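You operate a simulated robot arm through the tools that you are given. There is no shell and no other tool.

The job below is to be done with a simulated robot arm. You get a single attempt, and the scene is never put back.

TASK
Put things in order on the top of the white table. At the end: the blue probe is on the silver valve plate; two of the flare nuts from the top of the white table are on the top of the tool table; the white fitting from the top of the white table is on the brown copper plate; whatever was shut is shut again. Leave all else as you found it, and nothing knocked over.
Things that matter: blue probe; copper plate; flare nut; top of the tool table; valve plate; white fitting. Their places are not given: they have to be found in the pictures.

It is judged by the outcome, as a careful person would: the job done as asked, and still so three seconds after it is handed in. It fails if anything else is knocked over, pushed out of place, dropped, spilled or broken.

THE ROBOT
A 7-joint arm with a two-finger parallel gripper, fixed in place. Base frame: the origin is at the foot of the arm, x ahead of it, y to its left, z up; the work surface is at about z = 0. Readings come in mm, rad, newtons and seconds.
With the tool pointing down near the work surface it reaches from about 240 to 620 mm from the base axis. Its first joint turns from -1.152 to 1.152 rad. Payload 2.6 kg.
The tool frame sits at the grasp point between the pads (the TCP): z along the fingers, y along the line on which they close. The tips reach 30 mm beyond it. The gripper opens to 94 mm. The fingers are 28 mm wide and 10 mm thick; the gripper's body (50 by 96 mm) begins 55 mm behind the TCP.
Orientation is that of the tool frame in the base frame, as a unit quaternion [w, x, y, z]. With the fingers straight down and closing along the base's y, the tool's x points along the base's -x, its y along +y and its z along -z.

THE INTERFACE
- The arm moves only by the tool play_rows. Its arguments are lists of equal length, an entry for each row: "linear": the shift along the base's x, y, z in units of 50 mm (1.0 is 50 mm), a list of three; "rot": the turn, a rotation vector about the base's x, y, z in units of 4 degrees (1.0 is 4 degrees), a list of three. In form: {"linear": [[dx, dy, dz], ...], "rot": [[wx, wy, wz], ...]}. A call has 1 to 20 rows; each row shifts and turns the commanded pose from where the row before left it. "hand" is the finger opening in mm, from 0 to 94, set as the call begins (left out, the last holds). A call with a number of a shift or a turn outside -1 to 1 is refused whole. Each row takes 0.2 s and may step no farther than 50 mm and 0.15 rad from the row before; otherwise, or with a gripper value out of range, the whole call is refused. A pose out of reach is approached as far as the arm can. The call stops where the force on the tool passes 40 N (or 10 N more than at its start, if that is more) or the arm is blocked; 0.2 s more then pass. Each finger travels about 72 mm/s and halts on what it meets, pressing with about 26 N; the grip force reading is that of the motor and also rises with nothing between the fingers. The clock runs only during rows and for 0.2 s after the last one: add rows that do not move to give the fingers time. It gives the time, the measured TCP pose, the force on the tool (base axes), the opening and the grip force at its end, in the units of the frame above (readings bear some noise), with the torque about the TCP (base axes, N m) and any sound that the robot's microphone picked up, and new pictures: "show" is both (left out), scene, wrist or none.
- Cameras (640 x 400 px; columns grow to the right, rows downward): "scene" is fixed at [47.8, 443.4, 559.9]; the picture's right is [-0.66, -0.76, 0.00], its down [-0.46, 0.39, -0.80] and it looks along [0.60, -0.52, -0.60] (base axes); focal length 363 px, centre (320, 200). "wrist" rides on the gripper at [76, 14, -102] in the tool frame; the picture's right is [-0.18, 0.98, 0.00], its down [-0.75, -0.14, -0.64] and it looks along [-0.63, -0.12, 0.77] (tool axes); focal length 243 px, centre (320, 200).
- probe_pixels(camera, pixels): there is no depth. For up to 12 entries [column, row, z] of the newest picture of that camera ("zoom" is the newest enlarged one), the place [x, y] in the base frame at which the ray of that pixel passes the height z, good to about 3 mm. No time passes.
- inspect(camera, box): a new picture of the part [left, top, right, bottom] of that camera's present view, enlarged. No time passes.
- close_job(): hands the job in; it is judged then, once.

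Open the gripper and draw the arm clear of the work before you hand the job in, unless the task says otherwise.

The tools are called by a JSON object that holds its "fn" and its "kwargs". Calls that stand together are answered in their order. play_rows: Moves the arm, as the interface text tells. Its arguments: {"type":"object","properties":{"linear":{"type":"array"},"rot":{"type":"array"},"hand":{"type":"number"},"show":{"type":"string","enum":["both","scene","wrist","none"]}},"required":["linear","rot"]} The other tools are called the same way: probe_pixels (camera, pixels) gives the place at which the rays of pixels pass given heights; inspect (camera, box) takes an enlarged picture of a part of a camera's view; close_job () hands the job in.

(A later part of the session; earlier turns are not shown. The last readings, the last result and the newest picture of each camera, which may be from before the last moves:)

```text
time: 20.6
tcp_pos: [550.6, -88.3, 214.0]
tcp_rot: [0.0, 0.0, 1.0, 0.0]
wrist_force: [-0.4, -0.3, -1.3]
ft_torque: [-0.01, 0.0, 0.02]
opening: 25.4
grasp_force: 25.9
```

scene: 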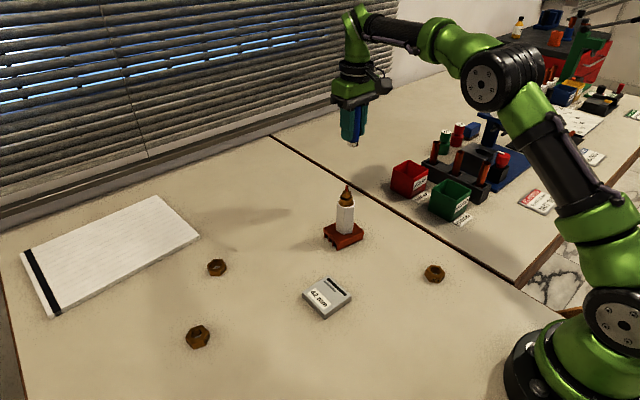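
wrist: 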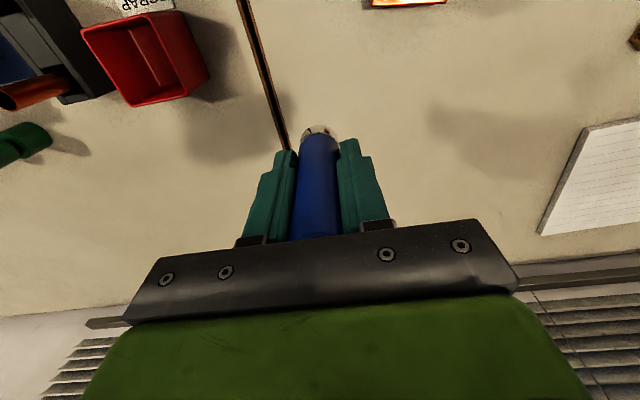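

The probe is held upright. I'll carry it around the fitting (first +y, then back toward the valve plate) at this height.

{"fn": "play_rows", "kwargs": {"linear": [[0, 0.8, 0], [0, 0.9, 0], [0, 0.9, 0], [0, 0.9, 0], [-0.81, 0.26, 0], [-0.81, 0.26, 0], [-0.81, 0.26, 0], [-0.81, 0.26, 0], [-0.81, 0.26, 0], [0, 0, 0]], "rot": [[0, 0, 0], [0, 0, 0], [0, 0, 0], [0, 0, 0], [0, 0, 0], [0, 0, 0], [0, 0, 0], [0, 0, 0], [0, 0, 0], [0, 0, 0]]}}

```text
time: 22.8
tcp_pos: [346.6, 147.9, 216.7]
tcp_rot: [0.0, 0.0, 1.0, 0.0]
wrist_force: [0.5, -0.1, -1.1]
ft_torque: [-0.02, -0.02, 0.01]
opening: 25.4
grasp_force: 25.9
```

scene: 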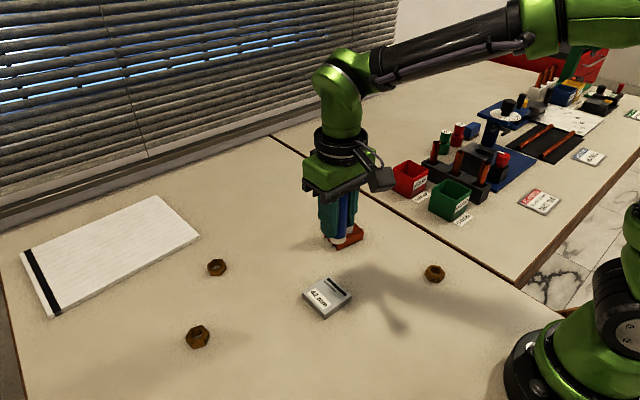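
wrist: 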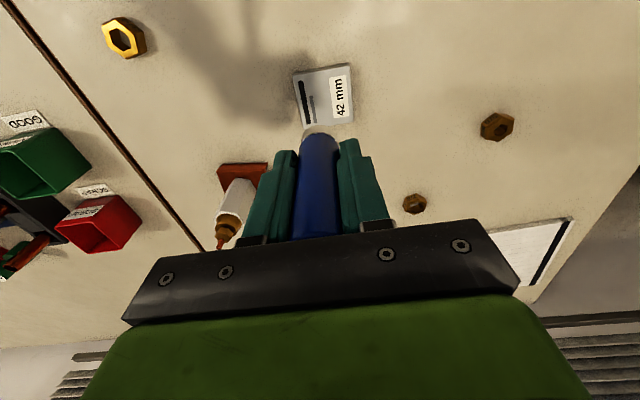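

The valve plate shows at wrist (322,95), beyond the held probe. I'll zoom in and probe its corners from both cameras.

{"fn": "inspect", "kwargs": {"camera": "scene", "box": [290, 265, 365, 325]}}

{"fn": "probe_pixels", "kwargs": {"camera": "zoom", "pixels": [[320, 200, 12]]}}

{"fn": "inspect", "kwargs": {"camera": "wrist", "box": [270, 50, 380, 140]}}

{"fn": "probe_pixels", "kwargs": {"camera": "wrist", "pixels": [[293, 74, 12], [349, 64, 12], [354, 122, 12], [303, 128, 12]]}}

```text
6.67 times, centred on (328, 295) of scene
```

zoom: 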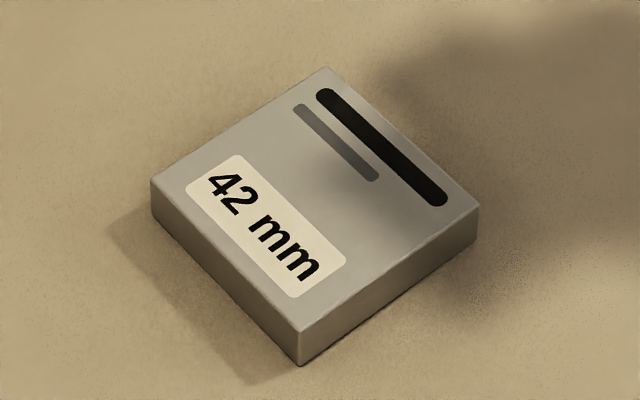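

```text
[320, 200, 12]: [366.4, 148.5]
```

```text
4.44 times, centred on (325, 95) of wrist
```

zoom: 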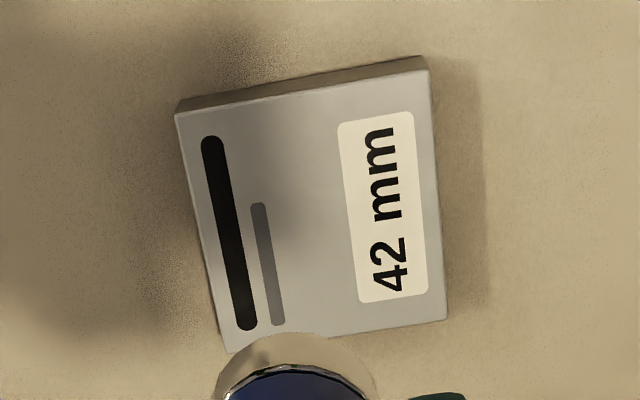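

```text
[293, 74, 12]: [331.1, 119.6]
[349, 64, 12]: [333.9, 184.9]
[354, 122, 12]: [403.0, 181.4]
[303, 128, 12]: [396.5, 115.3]
```

The valve plate is about 66 mm square, centred near (366.5,150) with its top at z≈12. The blank strip between groove and label is near y≈146, so I'll position the probe there and lower to just above contact.

{"fn": "play_rows", "kwargs": {"linear": [[0.21, -0.035, 0], [0.21, -0.035, 0], [0, 0, -0.6], [0, 0, -0.8], [0, 0, -0.8], [0, 0, -0.5], [0, 0, -0.3], [0, 0, 0]], "rot": [[0, 0, 0], [0, 0, 0], [0, 0, 0], [0, 0, 0], [0, 0, 0], [0, 0, 0], [0, 0, 0], [0, 0, 0]]}}

```text
time: 24.6
tcp_pos: [367.2, 146.9, 66.1]
tcp_rot: [0.0, 0.0, 1.0, 0.0]
wrist_force: [-0.8, -0.7, -2.2]
ft_torque: [0.01, 0.01, -0.02]
opening: 25.0
grasp_force: 25.5
```

scene: 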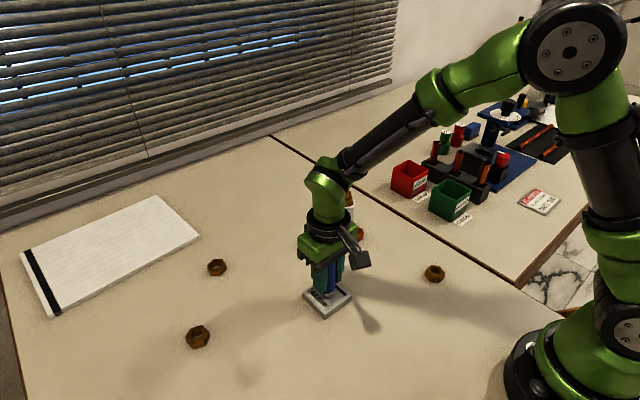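
wrist: 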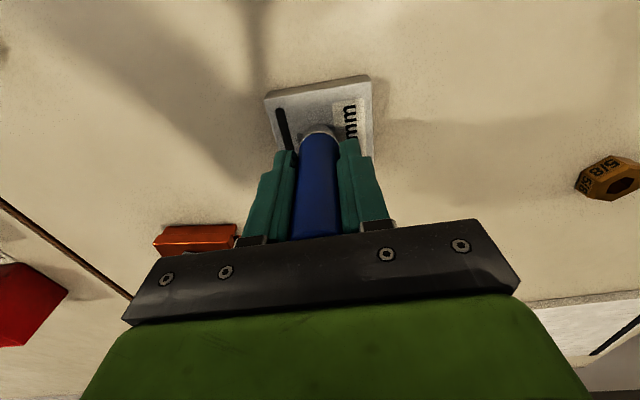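

The probe hovers over the plate. I'll zoom in to check centring.

{"fn": "inspect", "kwargs": {"camera": "wrist", "box": [250, 60, 390, 170]}}

{"fn": "inspect", "kwargs": {"camera": "scene", "box": [290, 265, 365, 325]}}

```text
3.64 times, centred on (320, 115) of wrist
```

zoom: 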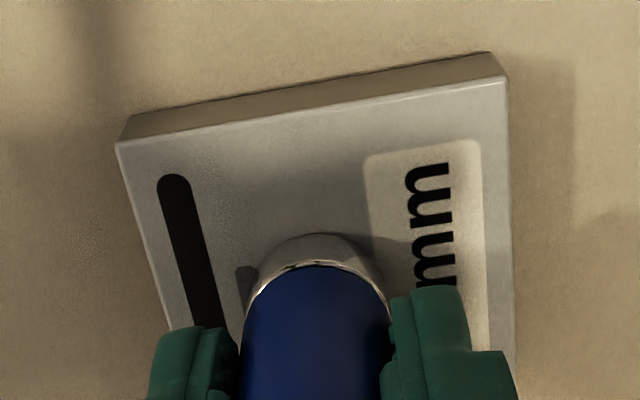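

```text
6.67 times, centred on (328, 295) of scene
```

zoom: 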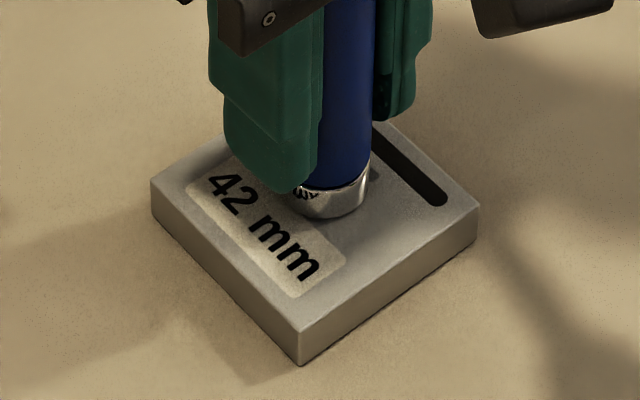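

Position is good over the blank strip. I'll lower in small steps watching the force.

{"fn": "play_rows", "kwargs": {"linear": [[0, 0, -0.06], [0, 0, -0.05], [0, 0, -0.02], [0, 0, 0]], "rot": [[0, 0, 0], [0, 0, 0], [0, 0, 0], [0, 0, 0]], "show": "none"}}

```text
time: 25.6
tcp_pos: [367.6, 147.5, 60.2]
tcp_rot: [0.001, 0.0, 1.0, 0.001]
wrist_force: [4.5, 0.5, 17.6]
ft_torque: [-0.05, -0.19, 0.05]
opening: 25.2
grasp_force: 26.5
```

Contact reached (+17.6 N). I'll ease up about 1.5 mm to unload.

{"fn": "play_rows", "kwargs": {"linear": [[0, 0, 0.02], [0, 0, 0.01], [0, 0, 0]], "rot": [[0, 0, 0], [0, 0, 0], [0, 0, 0]], "show": "none"}}

```text
time: 26.4
tcp_pos: [366.2, 145.0, 59.7]
tcp_rot: [-0.001, 0.001, 1.0, -0.001]
wrist_force: [-0.5, -0.2, 1.2]
ft_torque: [-0.03, -0.05, -0.01]
opening: 25.1
grasp_force: 25.8
```

Load is about zero with the probe resting on the plate. I'll open to 50 mm to release it.

{"fn": "play_rows", "kwargs": {"linear": [[0, 0, 0], [0, 0, 0], [0, 0, 0]], "rot": [[0, 0, 0], [0, 0, 0], [0, 0, 0]], "hand": 50}}

```text
time: 27.2
tcp_pos: [367.3, 146.4, 60.4]
tcp_rot: [0.0, 0.0, 1.0, 0.0]
wrist_force: [0.0, -0.7, 1.0]
ft_torque: [0.02, 0.01, 0.0]
opening: 49.9
grasp_force: 0.1
```

scene: 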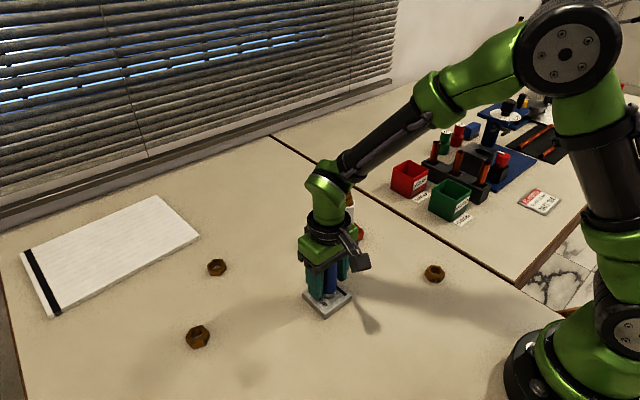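
wrist: 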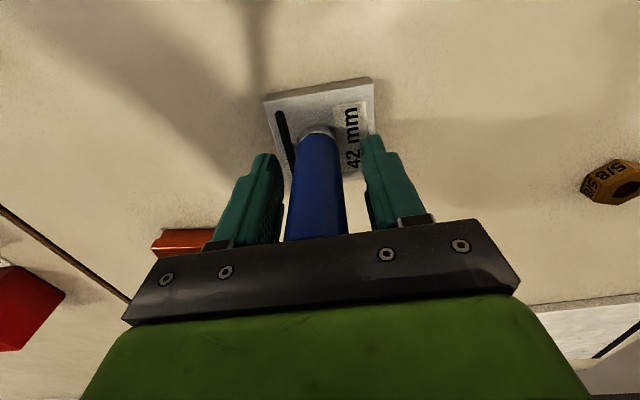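

The probe stands free on the plate. I'll raise straight up to clear it.

{"fn": "play_rows", "kwargs": {"linear": [[0, 0, 0.3], [0, 0, 0.5], [0, 0, 0.7], [0, 0, 0.8], [0, 0, 0.8], [0, 0, 0]], "rot": [[0, 0, 0], [0, 0, 0], [0, 0, 0], [0, 0, 0], [0, 0, 0], [0, 0, 0]]}}

```text
time: 28.6
tcp_pos: [366.9, 147.5, 217.1]
tcp_rot: [0.0, 0.0, 1.0, -0.001]
wrist_force: [-0.1, 0.5, -0.6]
ft_torque: [0.0, -0.03, -0.01]
opening: 50.1
grasp_force: 0.0
```

scene: 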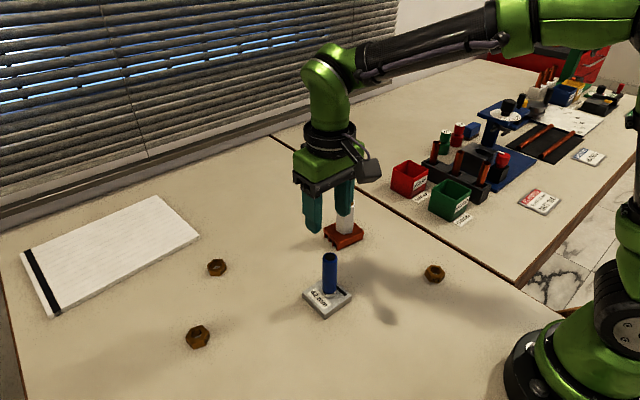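
wrist: 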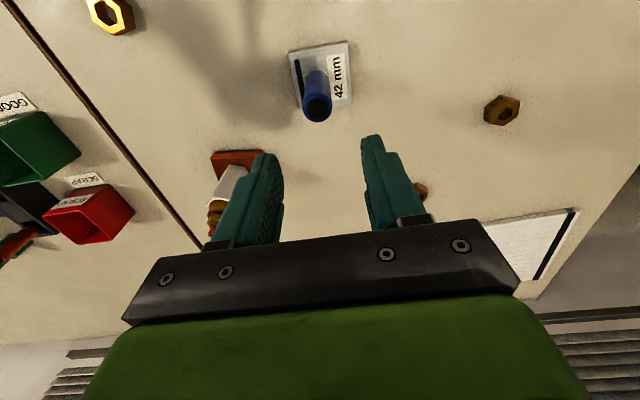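

Both tall items stand in place. Now I'll probe the free area on the tool table (beyond the joint line) for the nuts' placement.

{"fn": "probe_pixels", "kwargs": {"camera": "scene", "pixels": [[455, 224, 0], [474, 217, 0], [490, 240, 0], [500, 225, 0], [515, 245, 0], [518, 203, 0], [536, 214, 0], [520, 280, 0], [470, 250, 0], [448, 220, 0], [430, 203, 0], [400, 205, 0]]}}

{"fn": "inspect", "kwargs": {"camera": "scene", "box": [390, 150, 590, 290]}}

{"fn": "inspect", "kwargs": {"camera": "scene", "box": [295, 190, 385, 330]}}

```text
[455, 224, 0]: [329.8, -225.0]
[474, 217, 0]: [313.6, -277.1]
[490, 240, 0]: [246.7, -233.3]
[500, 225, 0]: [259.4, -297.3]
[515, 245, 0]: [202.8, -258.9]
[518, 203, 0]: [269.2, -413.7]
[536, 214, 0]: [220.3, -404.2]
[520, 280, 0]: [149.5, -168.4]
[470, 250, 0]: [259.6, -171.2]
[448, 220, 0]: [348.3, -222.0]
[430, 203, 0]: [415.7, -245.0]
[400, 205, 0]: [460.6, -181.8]
```

```text
2.86 times, centred on (490, 220) of scene
```

zoom: 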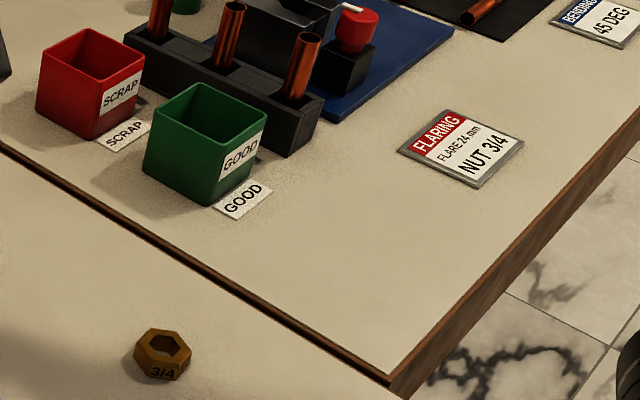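

```text
2.86 times, centred on (340, 260) of scene
```

zoom: 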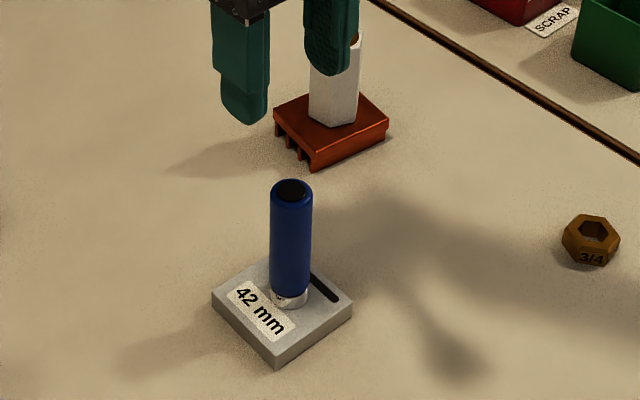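

The free area of the tool table near (250,-220)…(245,-285) is clear. I'll go over toward the 3/4 nut near (267,-50) at height and look at it with the wrist camera.

{"fn": "play_rows", "kwargs": {"linear": [[-0.29, -0.786, 0], [-0.29, -0.786, 0], [-0.29, -0.786, 0], [-0.29, -0.786, 0], [-0.29, -0.786, 0], [0, 0, -0.7], [0, 0, -0.6], [0, 0, 0]], "rot": [[0, 0, 0], [0, 0, 0], [0, 0, 0], [0, 0, 0], [0, 0, 0], [0, 0, 0], [0, 0, 0], [0, 0, 0]], "hand": 70}}

```text
time: 30.4
tcp_pos: [290.4, -48.2, 150.9]
tcp_rot: [0.001, 0.0, 1.0, 0.0]
wrist_force: [0.4, 0.2, -1.1]
ft_torque: [-0.02, -0.01, 0.0]
opening: 69.9
grasp_force: 0.1
```

scene: 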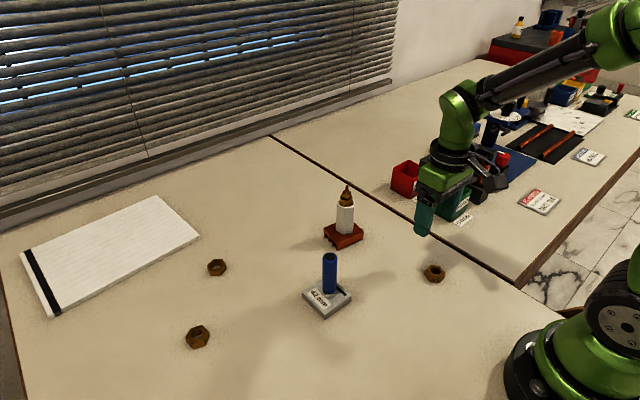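
wrist: 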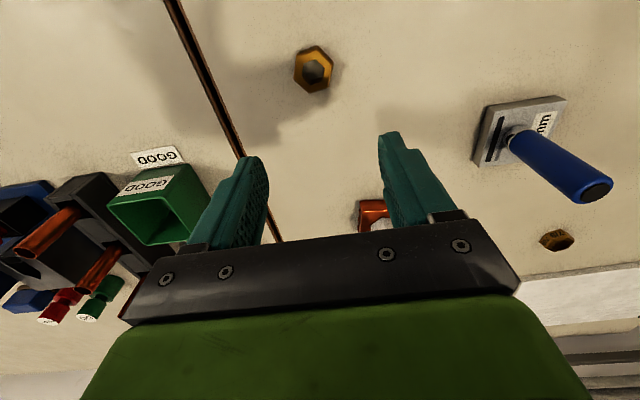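

The 3/4 nut is at wrist (313,69). I'll zoom in and probe its outline.

{"fn": "inspect", "kwargs": {"camera": "wrist", "box": [280, 35, 350, 105]}}

{"fn": "inspect", "kwargs": {"camera": "scene", "box": [400, 240, 470, 300]}}

```text
5.71 times, centred on (315, 70) of wrist
```

zoom: 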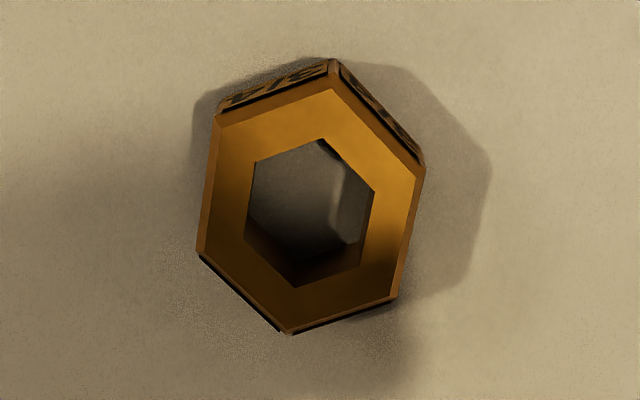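

```text
6.67 times, centred on (435, 270) of scene
```

zoom: 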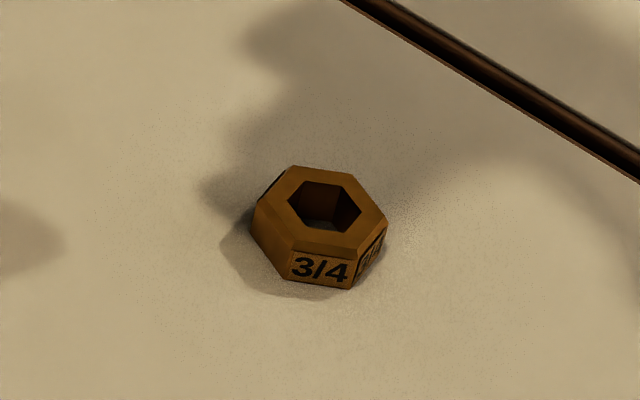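

I'll re-zoom the wrist view and probe the hex outline at z≈14.

{"fn": "inspect", "kwargs": {"camera": "wrist", "box": [280, 35, 350, 105]}}

{"fn": "probe_pixels", "kwargs": {"camera": "zoom", "pixels": [[218, 113, 14], [335, 75, 14], [424, 167, 14], [395, 300, 14], [288, 333, 14], [197, 252, 14], [310, 205, 14], [310, 205, 18]]}}

```text
5.71 times, centred on (315, 70) of wrist
```

zoom: 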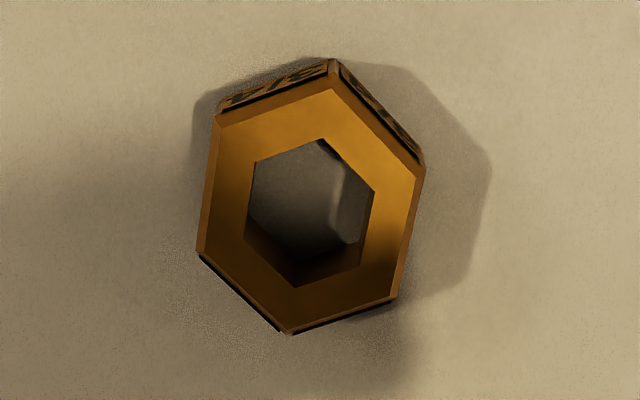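

```text
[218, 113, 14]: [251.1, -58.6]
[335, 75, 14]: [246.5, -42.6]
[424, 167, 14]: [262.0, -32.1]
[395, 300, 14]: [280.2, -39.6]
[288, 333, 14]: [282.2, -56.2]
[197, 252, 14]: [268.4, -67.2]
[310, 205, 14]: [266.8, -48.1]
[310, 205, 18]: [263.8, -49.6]
```

The 3/4 nut is centred at about (265,-49.5) with flats normal to ~67°, so I'll turn the gripper -23° and move over it at z≈100 to verify.

{"fn": "play_rows", "kwargs": {"linear": [[-0.1, 0, 0], [-0.1, 0, 0], [-0.1, 0, 0], [-0.1, 0.01, 0], [-0.1, 0, -0.3], [-0.08, 0, -0.4], [0, 0, -0.3], [0, 0, 0]], "rot": [[0, 0, -0.95], [0, 0, -0.96], [0, 0, -0.96], [0, 0, -0.96], [0, 0, -0.96], [0, 0, -0.96], [0, 0, 0], [0, 0, 0]]}}

```text
time: 32.2
tcp_pos: [265.2, -49.9, 103.4]
tcp_rot: [0.0, 0.2, 0.98, 0.001]
wrist_force: [0.8, 0.2, -0.2]
ft_torque: [0.01, 0.0, -0.01]
opening: 69.9
grasp_force: 0.1
```

scene: 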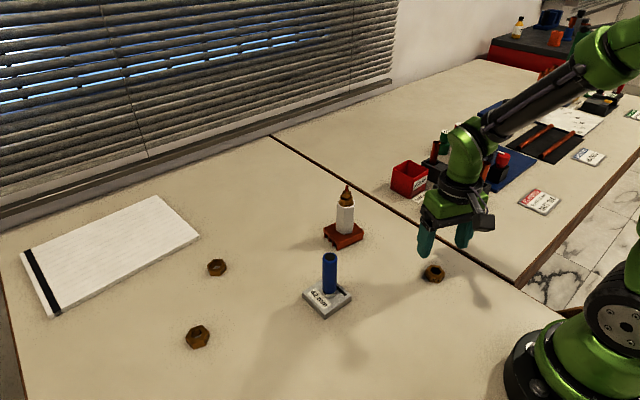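
wrist: 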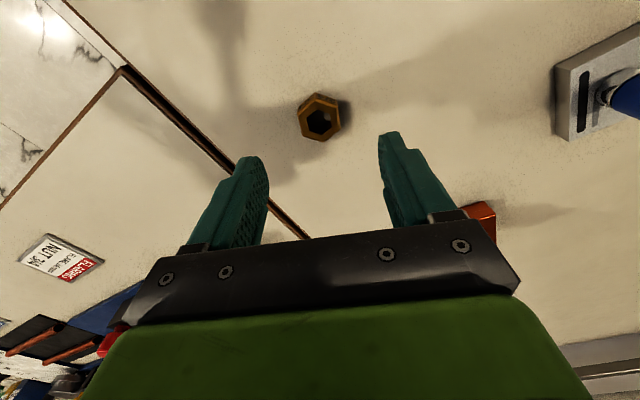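

The nut appears at wrist (319,117), right where the tool axis meets the table (expected row ~119). I'll zoom to check the flats relative to the fingers.

{"fn": "inspect", "kwargs": {"camera": "wrist", "box": [280, 75, 360, 155]}}

{"fn": "probe_pixels", "kwargs": {"camera": "zoom", "pixels": [[320, 210, 14]]}}

```text
5.00 times, centred on (320, 115) of wrist
```

zoom: 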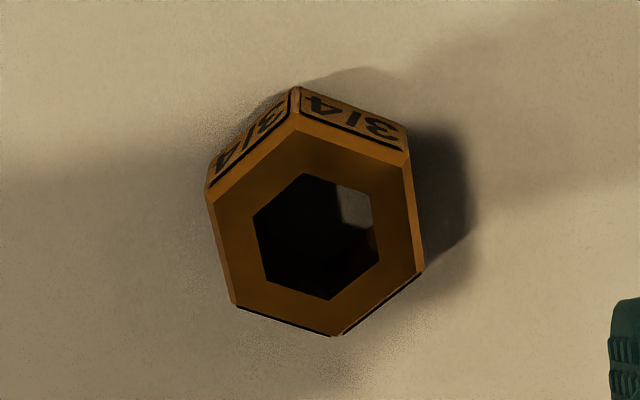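

```text
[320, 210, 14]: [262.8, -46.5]
```

Flats are aligned within a few degrees and the centring is good. I'll descend to z≈35, leaving the fingertips about 5 mm above the table.

{"fn": "play_rows", "kwargs": {"linear": [[0, 0, -0.4], [0, 0, -0.4], [0, 0, -0.3], [0, 0, -0.22], [0, 0, 0]], "rot": [[0, 0, 0], [0, 0, 0], [0, 0, 0], [0, 0, 0], [0, 0, 0]]}}

```text
time: 33.4
tcp_pos: [265.4, -49.7, 33.8]
tcp_rot: [0.0, 0.2, 0.98, 0.0]
wrist_force: [0.6, 0.6, 0.4]
ft_torque: [0.0, 0.0, 0.0]
opening: 70.0
grasp_force: 0.0
```

scene: 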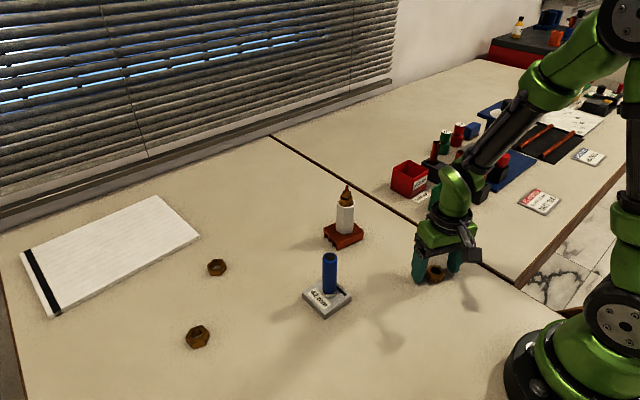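
wrist: 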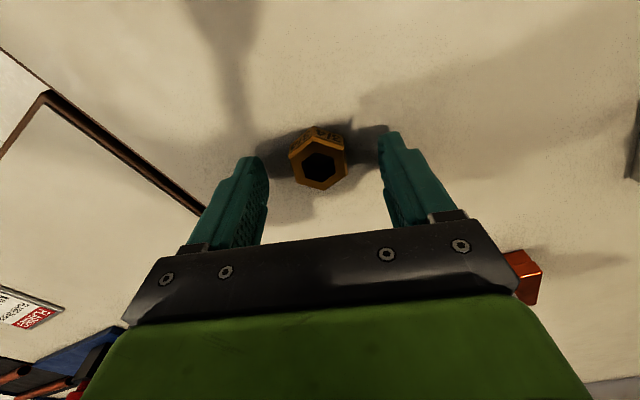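

The nut lies between the fingertips at wrist (319,160). I'll close on it.

{"fn": "play_rows", "kwargs": {"linear": [[0, 0, 0], [0, 0, 0], [0, 0, 0], [0, 0, 0]], "rot": [[0, 0, 0], [0, 0, 0], [0, 0, 0], [0, 0, 0]], "hand": 0, "show": "wrist"}}

```text
time: 34.4
tcp_pos: [265.1, -49.6, 34.4]
tcp_rot: [-0.001, 0.2, 0.98, 0.0]
wrist_force: [-0.1, 0.5, -0.2]
ft_torque: [-0.02, -0.02, -0.02]
opening: 32.2
grasp_force: 25.9
```

wrist: 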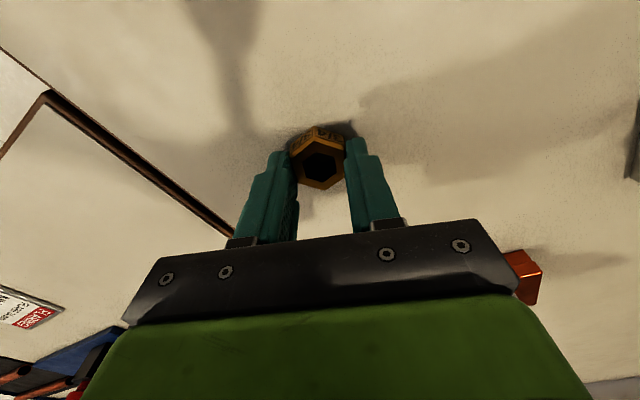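

Gripped at 32.2 mm. I'll lift to z≈120 and check that the nut stays held.

{"fn": "play_rows", "kwargs": {"linear": [[0, 0, 0.2], [0, 0, 0.4], [0, 0, 0.6], [0, 0, 0.5], [0, 0, 0]], "rot": [[0, 0, 0], [0, 0, 0], [0, 0, 0], [0, 0, 0], [0, 0, 0]]}}

```text
time: 35.6
tcp_pos: [263.6, -47.2, 120.3]
tcp_rot: [0.0, 0.199, 0.98, -0.001]
wrist_force: [-0.2, -0.5, 0.0]
ft_torque: [-0.02, 0.01, 0.01]
opening: 32.4
grasp_force: 25.5
```

scene: 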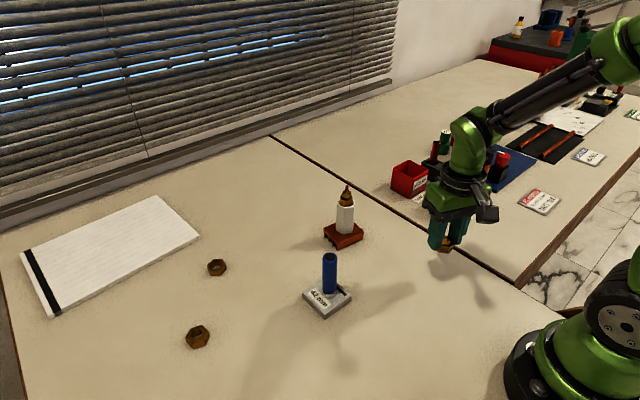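
wrist: 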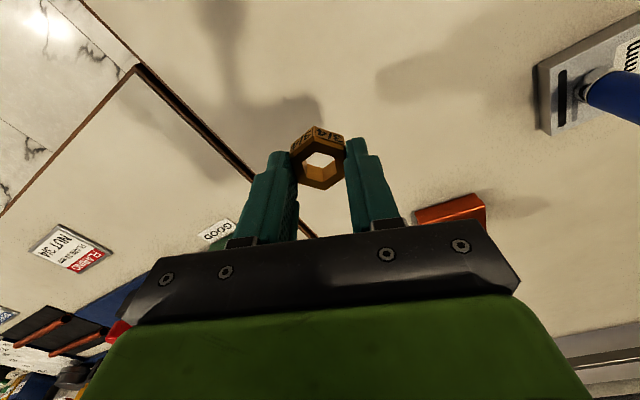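

The nut is held with 32.4 mm opening. I'll carry it across the joint line to above (253,-285) on the tool table.

{"fn": "play_rows", "kwargs": {"linear": [[-0.04, -0.785, 0], [-0.04, -0.785, 0], [-0.04, -0.785, 0], [-0.04, -0.785, 0], [-0.04, -0.785, 0], [-0.04, -0.785, 0], [0, 0, 0]], "rot": [[0, 0, 0], [0, 0, 0], [0, 0, 0], [0, 0, 0], [0, 0, 0], [0, 0, 0], [0, 0, 0]]}}

```text
time: 37.2
tcp_pos: [253.9, -284.3, 117.9]
tcp_rot: [-0.001, 0.2, 0.98, 0.0]
wrist_force: [0.1, -0.7, -1.1]
ft_torque: [0.0, 0.02, -0.03]
opening: 32.4
grasp_force: 25.9
```

scene: 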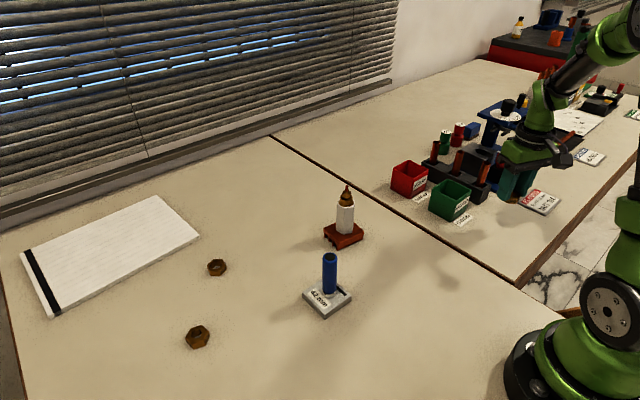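
wrist: 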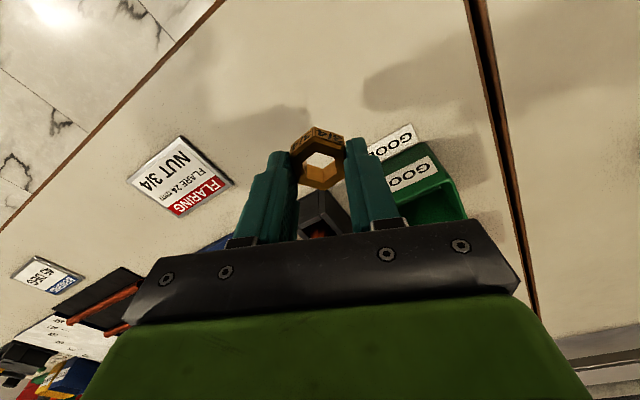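

Below the tool axis (wrist ~(320,109)) the table is bare. I'll probe the nearest neighbours' positions to confirm clearance before lowering.

{"fn": "probe_pixels", "kwargs": {"camera": "wrist", "pixels": [[320, 109, 0], [372, 150, 0], [385, 160, 0], [415, 130, 0], [235, 185, 0], [180, 137, 0], [302, 205, 0], [390, 170, 50], [90, 120, 0], [315, 195, 40]]}}

```text
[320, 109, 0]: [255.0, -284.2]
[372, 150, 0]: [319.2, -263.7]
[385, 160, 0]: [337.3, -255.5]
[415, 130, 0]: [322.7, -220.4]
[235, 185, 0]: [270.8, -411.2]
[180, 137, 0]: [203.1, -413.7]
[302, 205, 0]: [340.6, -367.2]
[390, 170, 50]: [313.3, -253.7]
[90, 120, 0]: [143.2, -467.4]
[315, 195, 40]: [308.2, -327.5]
```

Neighbours are at least 55 mm away from the drop point. I'll lower to just above the table.

{"fn": "play_rows", "kwargs": {"linear": [[0, 0, -0.4], [0, 0, -0.5], [0, 0, -0.4], [0, 0, -0.24], [0, 0, 0]], "rot": [[0, 0, 0], [0, 0, 0], [0, 0, 0], [0, 0, 0], [0, 0, 0]]}}

```text
time: 38.4
tcp_pos: [254.4, -284.4, 40.9]
tcp_rot: [-0.001, 0.199, 0.98, 0.0]
wrist_force: [0.2, -0.6, -0.1]
ft_torque: [-0.03, -0.03, 0.01]
opening: 32.1
grasp_force: 26.2
```

scene: 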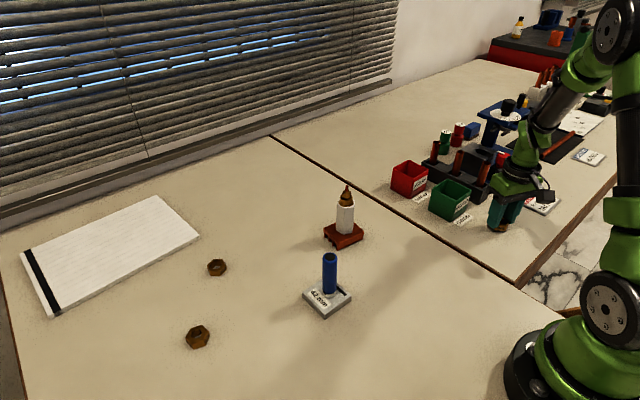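
wrist: 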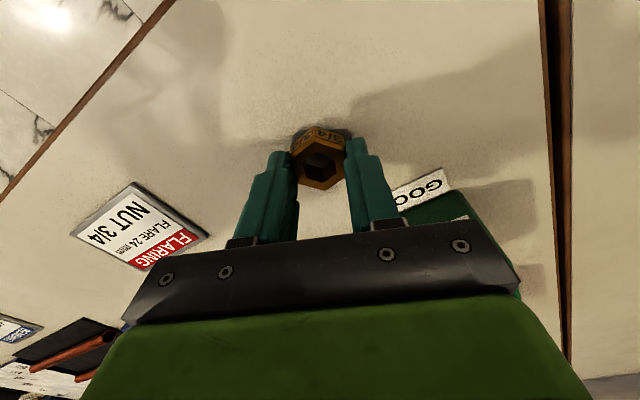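

About 7 mm to go; I'll lower in small steps watching the force.

{"fn": "play_rows", "kwargs": {"linear": [[0, 0, -0.06], [0, 0, -0.05], [0, 0, -0.03], [0, 0, -0.02], [0, 0, 0]], "rot": [[0, 0, 0], [0, 0, 0], [0, 0, 0], [0, 0, 0], [0, 0, 0]], "show": "none"}}

```text
time: 39.6
tcp_pos: [254.3, -285.1, 35.0]
tcp_rot: [0.001, 0.199, 0.98, 0.0]
wrist_force: [-2.7, 3.2, 12.7]
ft_torque: [0.12, 0.16, -0.02]
opening: 32.0
grasp_force: 26.1
```

Contact at +12.7 N. I'll ease up 0.75 mm, then open to 55 mm to release.

{"fn": "play_rows", "kwargs": {"linear": [[0, 0, 0.018], [0, 0, 0]], "rot": [[0, 0, 0], [0, 0, 0]], "show": "none"}}

{"fn": "play_rows", "kwargs": {"linear": [[0, 0, 0], [0, 0, 0], [0, 0, 0]], "rot": [[0, 0, 0], [0, 0, 0], [0, 0, 0]], "hand": 56}}

```text
time: 40.2
tcp_pos: [253.1, -284.5, 35.5]
tcp_rot: [0.0, 0.199, 0.98, 0.001]
wrist_force: [-0.1, 0.8, -0.4]
ft_torque: [-0.01, 0.0, -0.02]
opening: 32.2
grasp_force: 25.7
```

```text
time: 41.0
tcp_pos: [253.2, -284.6, 35.0]
tcp_rot: [0.0, 0.198, 0.98, 0.0]
wrist_force: [0.3, 0.7, 0.1]
ft_torque: [0.0, 0.01, -0.01]
opening: 55.9
grasp_force: 0.0
```

scene: 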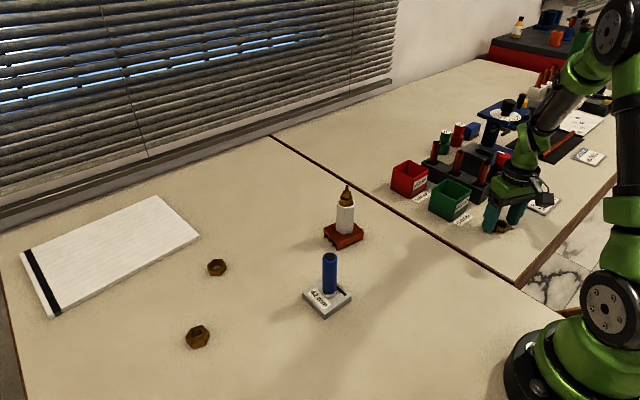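
wrist: 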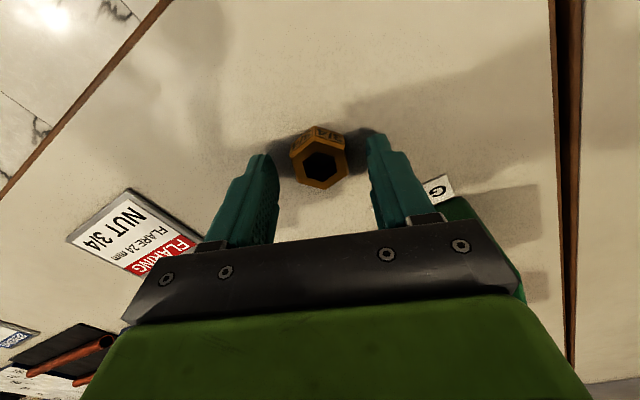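

The nut rests flat on the tool table. I'll raise straight up to z≈215.

{"fn": "play_rows", "kwargs": {"linear": [[0, 0, 0.3], [0, 0, 0.6], [0, 0, 0.9], [0, 0, 0.9], [0, 0, 0.9], [0, 0, 0]], "rot": [[0, 0, 0], [0, 0, 0], [0, 0, 0], [0, 0, 0], [0, 0, 0], [0, 0, 0]]}}

```text
time: 42.4
tcp_pos: [256.5, -284.2, 218.1]
tcp_rot: [0.001, 0.2, 0.98, 0.0]
wrist_force: [0.2, 0.6, -1.3]
ft_torque: [-0.02, -0.01, 0.01]
opening: 56.1
grasp_force: 0.1
```

scene: 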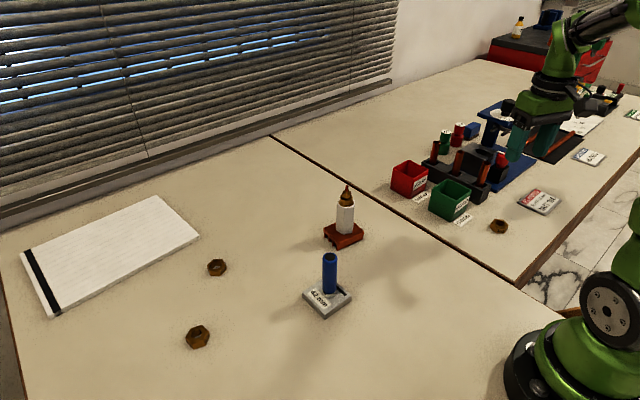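
wrist: 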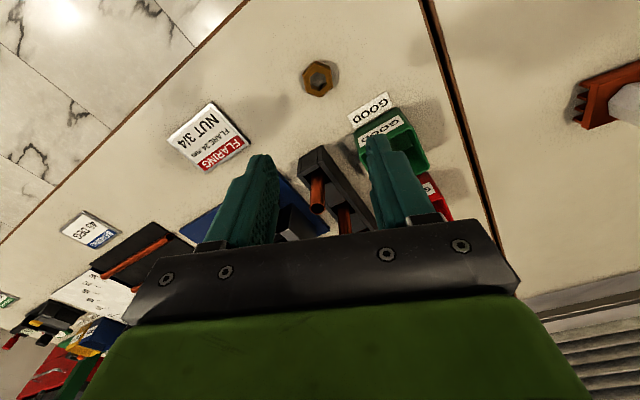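

The nut sits at scene (498,226) on the tool table. Next, I'll travel at z≈215 toward the 5/8 nut near (446,369), well above the probe and fitting, turning the wrist to about +20°.

{"fn": "play_rows", "kwargs": {"linear": [[0.2, 0.8, 0], [0.224, 0.893, 0], [0.224, 0.893, 0], [0.224, 0.893, 0], [0.224, 0.893, 0], [0.224, 0.893, 0], [0.224, 0.893, 0], [0.224, 0.893, 0], [0.224, 0.893, 0], [0.224, 0.893, 0], [0.224, 0.893, 0], [0.224, 0.893, 0], [0.224, 0.893, 0], [0.224, 0.893, 0], [0, 0, 0]], "rot": [[0, 0, 0.768], [0, 0, 0.768], [0, 0, 0.768], [0, 0, 0.768], [0, 0, 0.768], [0, 0, 0.768], [0, 0, 0.768], [0, 0, 0.768], [0, 0, 0.768], [0, 0, 0.768], [0, 0, 0.768], [0, 0, 0.768], [0, 0, 0.768], [0, 0, 0.768], [0, 0, 0]], "hand": 70}}

```text
time: 45.6
tcp_pos: [408.2, 336.9, 215.1]
tcp_rot: [0.0, -0.174, 0.985, 0.0]
wrist_force: [0.3, 0.8, -0.7]
ft_torque: [-0.03, 0.02, 0.0]
opening: 70.2
grasp_force: 0.1
```

scene: 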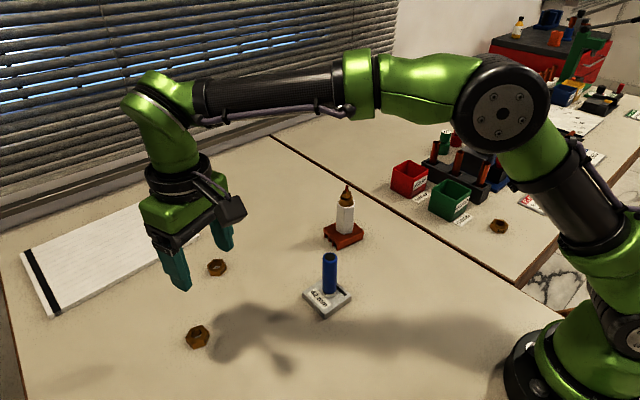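
wrist: 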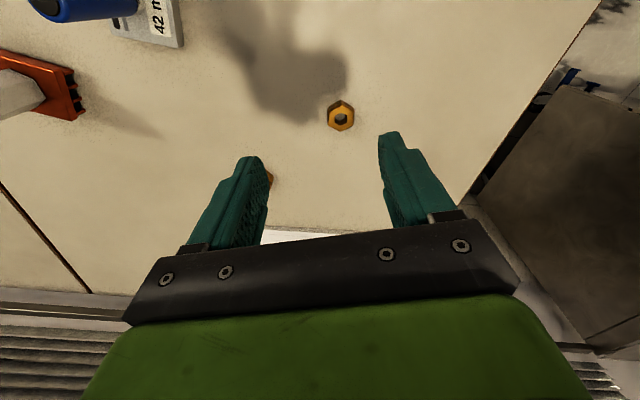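

The 5/8 nut is at wrist (340,116). There's also something beyond the table's left end (wrist right side), so I'll look at both in zoom.

{"fn": "inspect", "kwargs": {"camera": "wrist", "box": [440, 0, 640, 370]}}

{"fn": "inspect", "kwargs": {"camera": "wrist", "box": [305, 80, 375, 150]}}

{"fn": "probe_pixels", "kwargs": {"camera": "zoom", "pixels": [[320, 200, 14]]}}

```text
1.08 times, centred on (540, 185) of wrist (not enlarged: the box is as wide or as high as the picture)
```

zoom: 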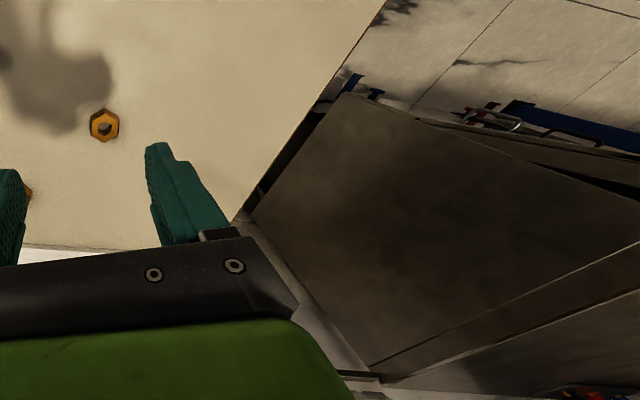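

```text
5.71 times, centred on (340, 115) of wrist
```

zoom: 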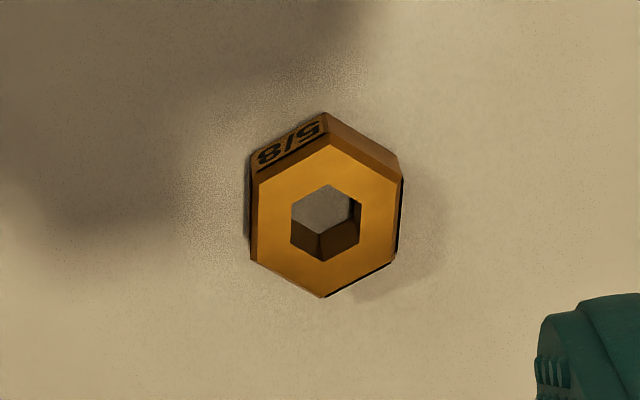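

```text
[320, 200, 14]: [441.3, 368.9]
```

There is a dark-topped cabinet beyond the table's left end. I'll probe where its top could be to judge whether it is a candidate surface at all, along with the nut's outline.

{"fn": "probe_pixels", "kwargs": {"camera": "wrist", "pixels": [[563, 88, 0], [480, 195, 0], [586, 350, 0], [563, 88, -300], [480, 195, -300], [563, 88, 100], [480, 195, 100], [600, 0, 0], [470, 185, 0]]}}

{"fn": "inspect", "kwargs": {"camera": "wrist", "box": [470, 40, 640, 150]}}

{"fn": "inspect", "kwargs": {"camera": "wrist", "box": [305, 80, 375, 150]}}

{"fn": "probe_pixels", "kwargs": {"camera": "zoom", "pixels": [[250, 158, 14], [325, 118, 14], [402, 168, 14], [397, 255, 14], [325, 297, 14], [253, 260, 14], [326, 220, 16]]}}

```text
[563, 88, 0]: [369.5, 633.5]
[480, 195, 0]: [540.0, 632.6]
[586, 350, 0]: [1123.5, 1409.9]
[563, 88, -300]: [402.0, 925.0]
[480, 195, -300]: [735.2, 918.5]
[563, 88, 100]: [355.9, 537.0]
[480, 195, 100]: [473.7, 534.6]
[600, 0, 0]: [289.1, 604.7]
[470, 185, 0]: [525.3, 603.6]
```

```text
3.64 times, centred on (555, 95) of wrist
```

zoom: 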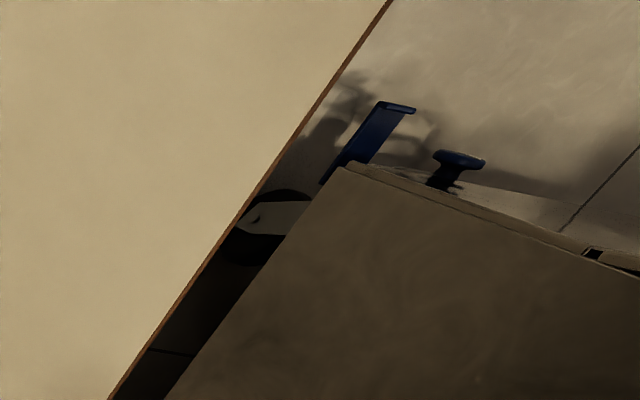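

```text
5.71 times, centred on (340, 115) of wrist
```

zoom: 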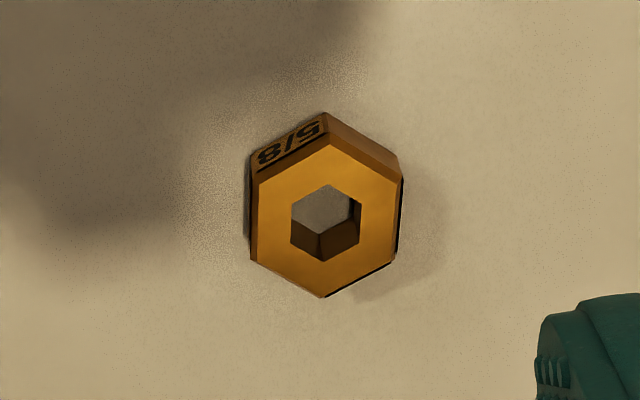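

```text
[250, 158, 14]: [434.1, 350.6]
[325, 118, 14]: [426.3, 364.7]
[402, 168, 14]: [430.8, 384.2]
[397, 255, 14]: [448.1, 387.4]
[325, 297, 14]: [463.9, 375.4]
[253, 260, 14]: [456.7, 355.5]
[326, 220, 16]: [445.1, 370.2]
```

The dark cart lies beyond y≈630, out of reach, so the adjacent bench holding the tools is the tool table. The 5/8 nut is centred near (443.5,369.6) with flats normal to ~102°, so I'll align to yaw +12° over it at z≈100.

{"fn": "play_rows", "kwargs": {"linear": [[0.35, 0.34, 0], [0.35, 0.34, 0], [0, 0, -0.7], [0, 0, -0.8], [0, 0, -0.5], [0, 0, -0.3], [0, 0, 0]], "rot": [[0, 0, -1.0], [0, 0, -1.0], [0, 0, 0], [0, 0, 0], [0, 0, 0], [0, 0, 0], [0, 0, 0]]}}

```text
time: 47.2
tcp_pos: [443.9, 369.4, 99.7]
tcp_rot: [0.0, -0.104, 0.995, 0.0]
wrist_force: [1.0, 0.9, 0.4]
ft_torque: [0.02, 0.01, 0.02]
opening: 70.1
grasp_force: 0.0
```

scene: 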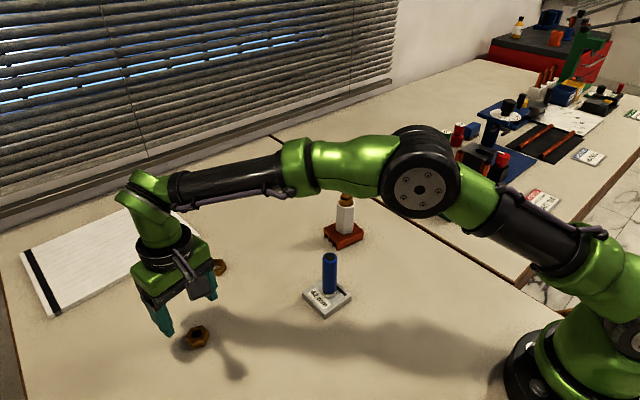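
wrist: 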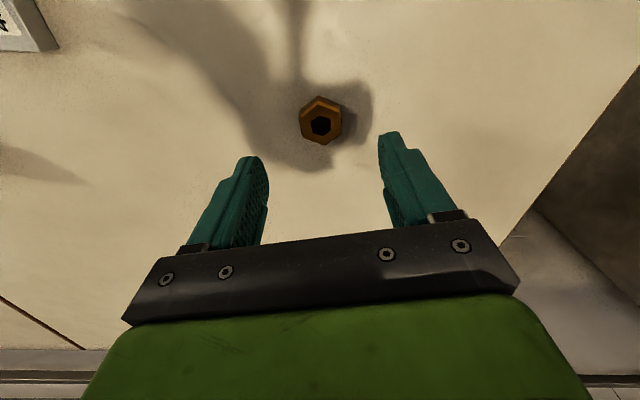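

The nut is at wrist (320,120), on the tool axis. I'll zoom to check the flats' alignment.

{"fn": "inspect", "kwargs": {"camera": "wrist", "box": [280, 80, 360, 160]}}

```text
5.00 times, centred on (320, 120) of wrist
```

zoom: 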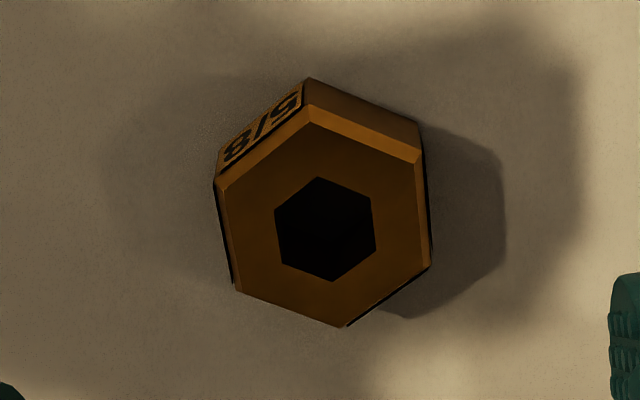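

Flats are about 2.5° off, so I'll turn -2.6° more and descend to z≈34.

{"fn": "play_rows", "kwargs": {"linear": [[0, 0, -0.3], [0, 0, -0.4], [0, 0, -0.4], [0, 0, -0.218], [0, 0, 0]], "rot": [[0, 0, -0.65], [0, 0, 0], [0, 0, 0], [0, 0, 0], [0, 0, 0]]}}

```text
time: 48.4
tcp_pos: [443.9, 368.9, 33.7]
tcp_rot: [0.001, -0.082, 0.997, 0.0]
wrist_force: [0.0, -0.2, 0.0]
ft_torque: [0.02, -0.01, 0.04]
opening: 70.0
grasp_force: 0.1
```

scene: 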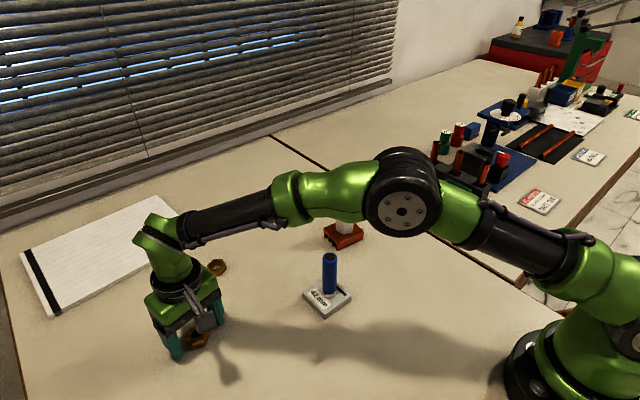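
wrist: 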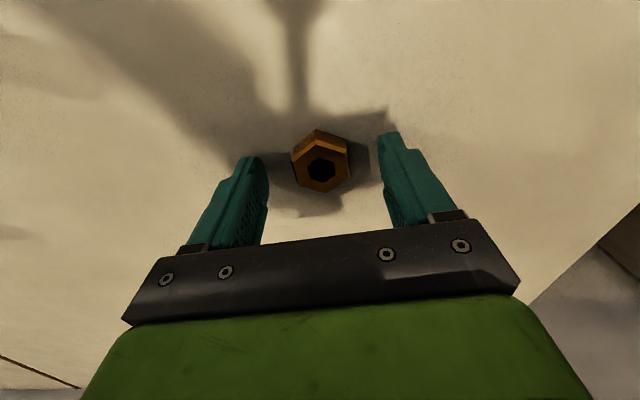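

The nut lies between the fingertips at wrist (320,162). I'll close the gripper on it.

{"fn": "play_rows", "kwargs": {"linear": [[0, 0, 0], [0, 0, 0], [0, 0, 0], [0, 0, 0]], "rot": [[0, 0, 0], [0, 0, 0], [0, 0, 0], [0, 0, 0]], "hand": 0, "show": "wrist"}}

```text
time: 49.4
tcp_pos: [444.1, 368.3, 34.5]
tcp_rot: [0.0, -0.083, 0.997, 0.0]
wrist_force: [0.1, -0.7, 0.1]
ft_torque: [0.01, -0.03, 0.0]
opening: 32.1
grasp_force: 26.0
```

wrist: 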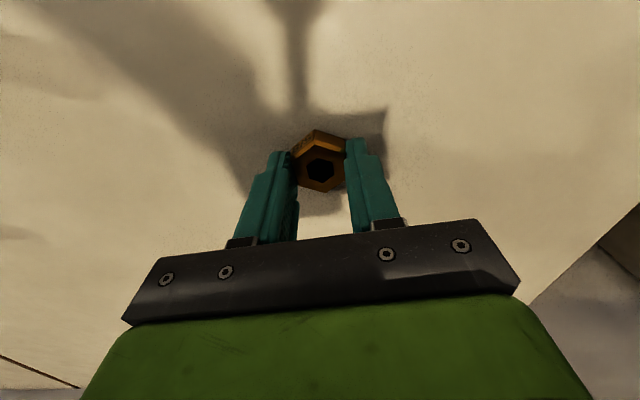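

Gripped at 32.1 mm across flats. I'll lift straight up to z≈215.

{"fn": "play_rows", "kwargs": {"linear": [[0, 0, 0.2], [0, 0, 0.5], [0, 0, 0.7], [0, 0, 0.8], [0, 0, 0.8], [0, 0, 0.62], [0, 0, 0]], "rot": [[0, 0, 0], [0, 0, 0], [0, 0, 0], [0, 0, 0], [0, 0, 0], [0, 0, 0], [0, 0, 0]]}}

```text
time: 51.0
tcp_pos: [444.5, 367.8, 215.9]
tcp_rot: [0.0, -0.082, 0.997, 0.0]
wrist_force: [-0.3, -0.3, -0.9]
ft_torque: [0.03, 0.0, 0.0]
opening: 32.2
grasp_force: 26.1
```

scene: 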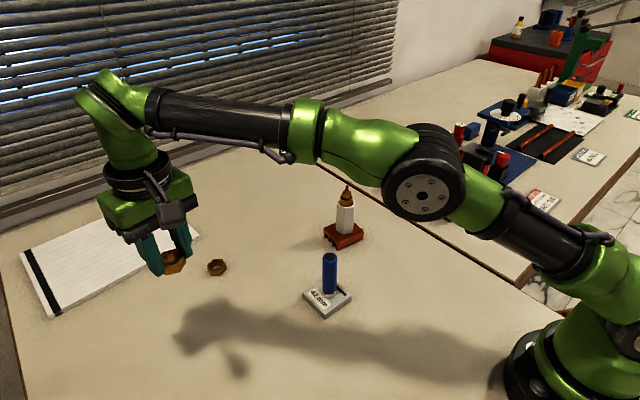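
wrist: 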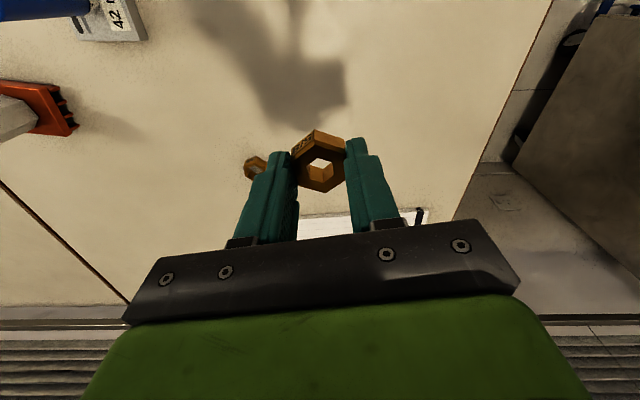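

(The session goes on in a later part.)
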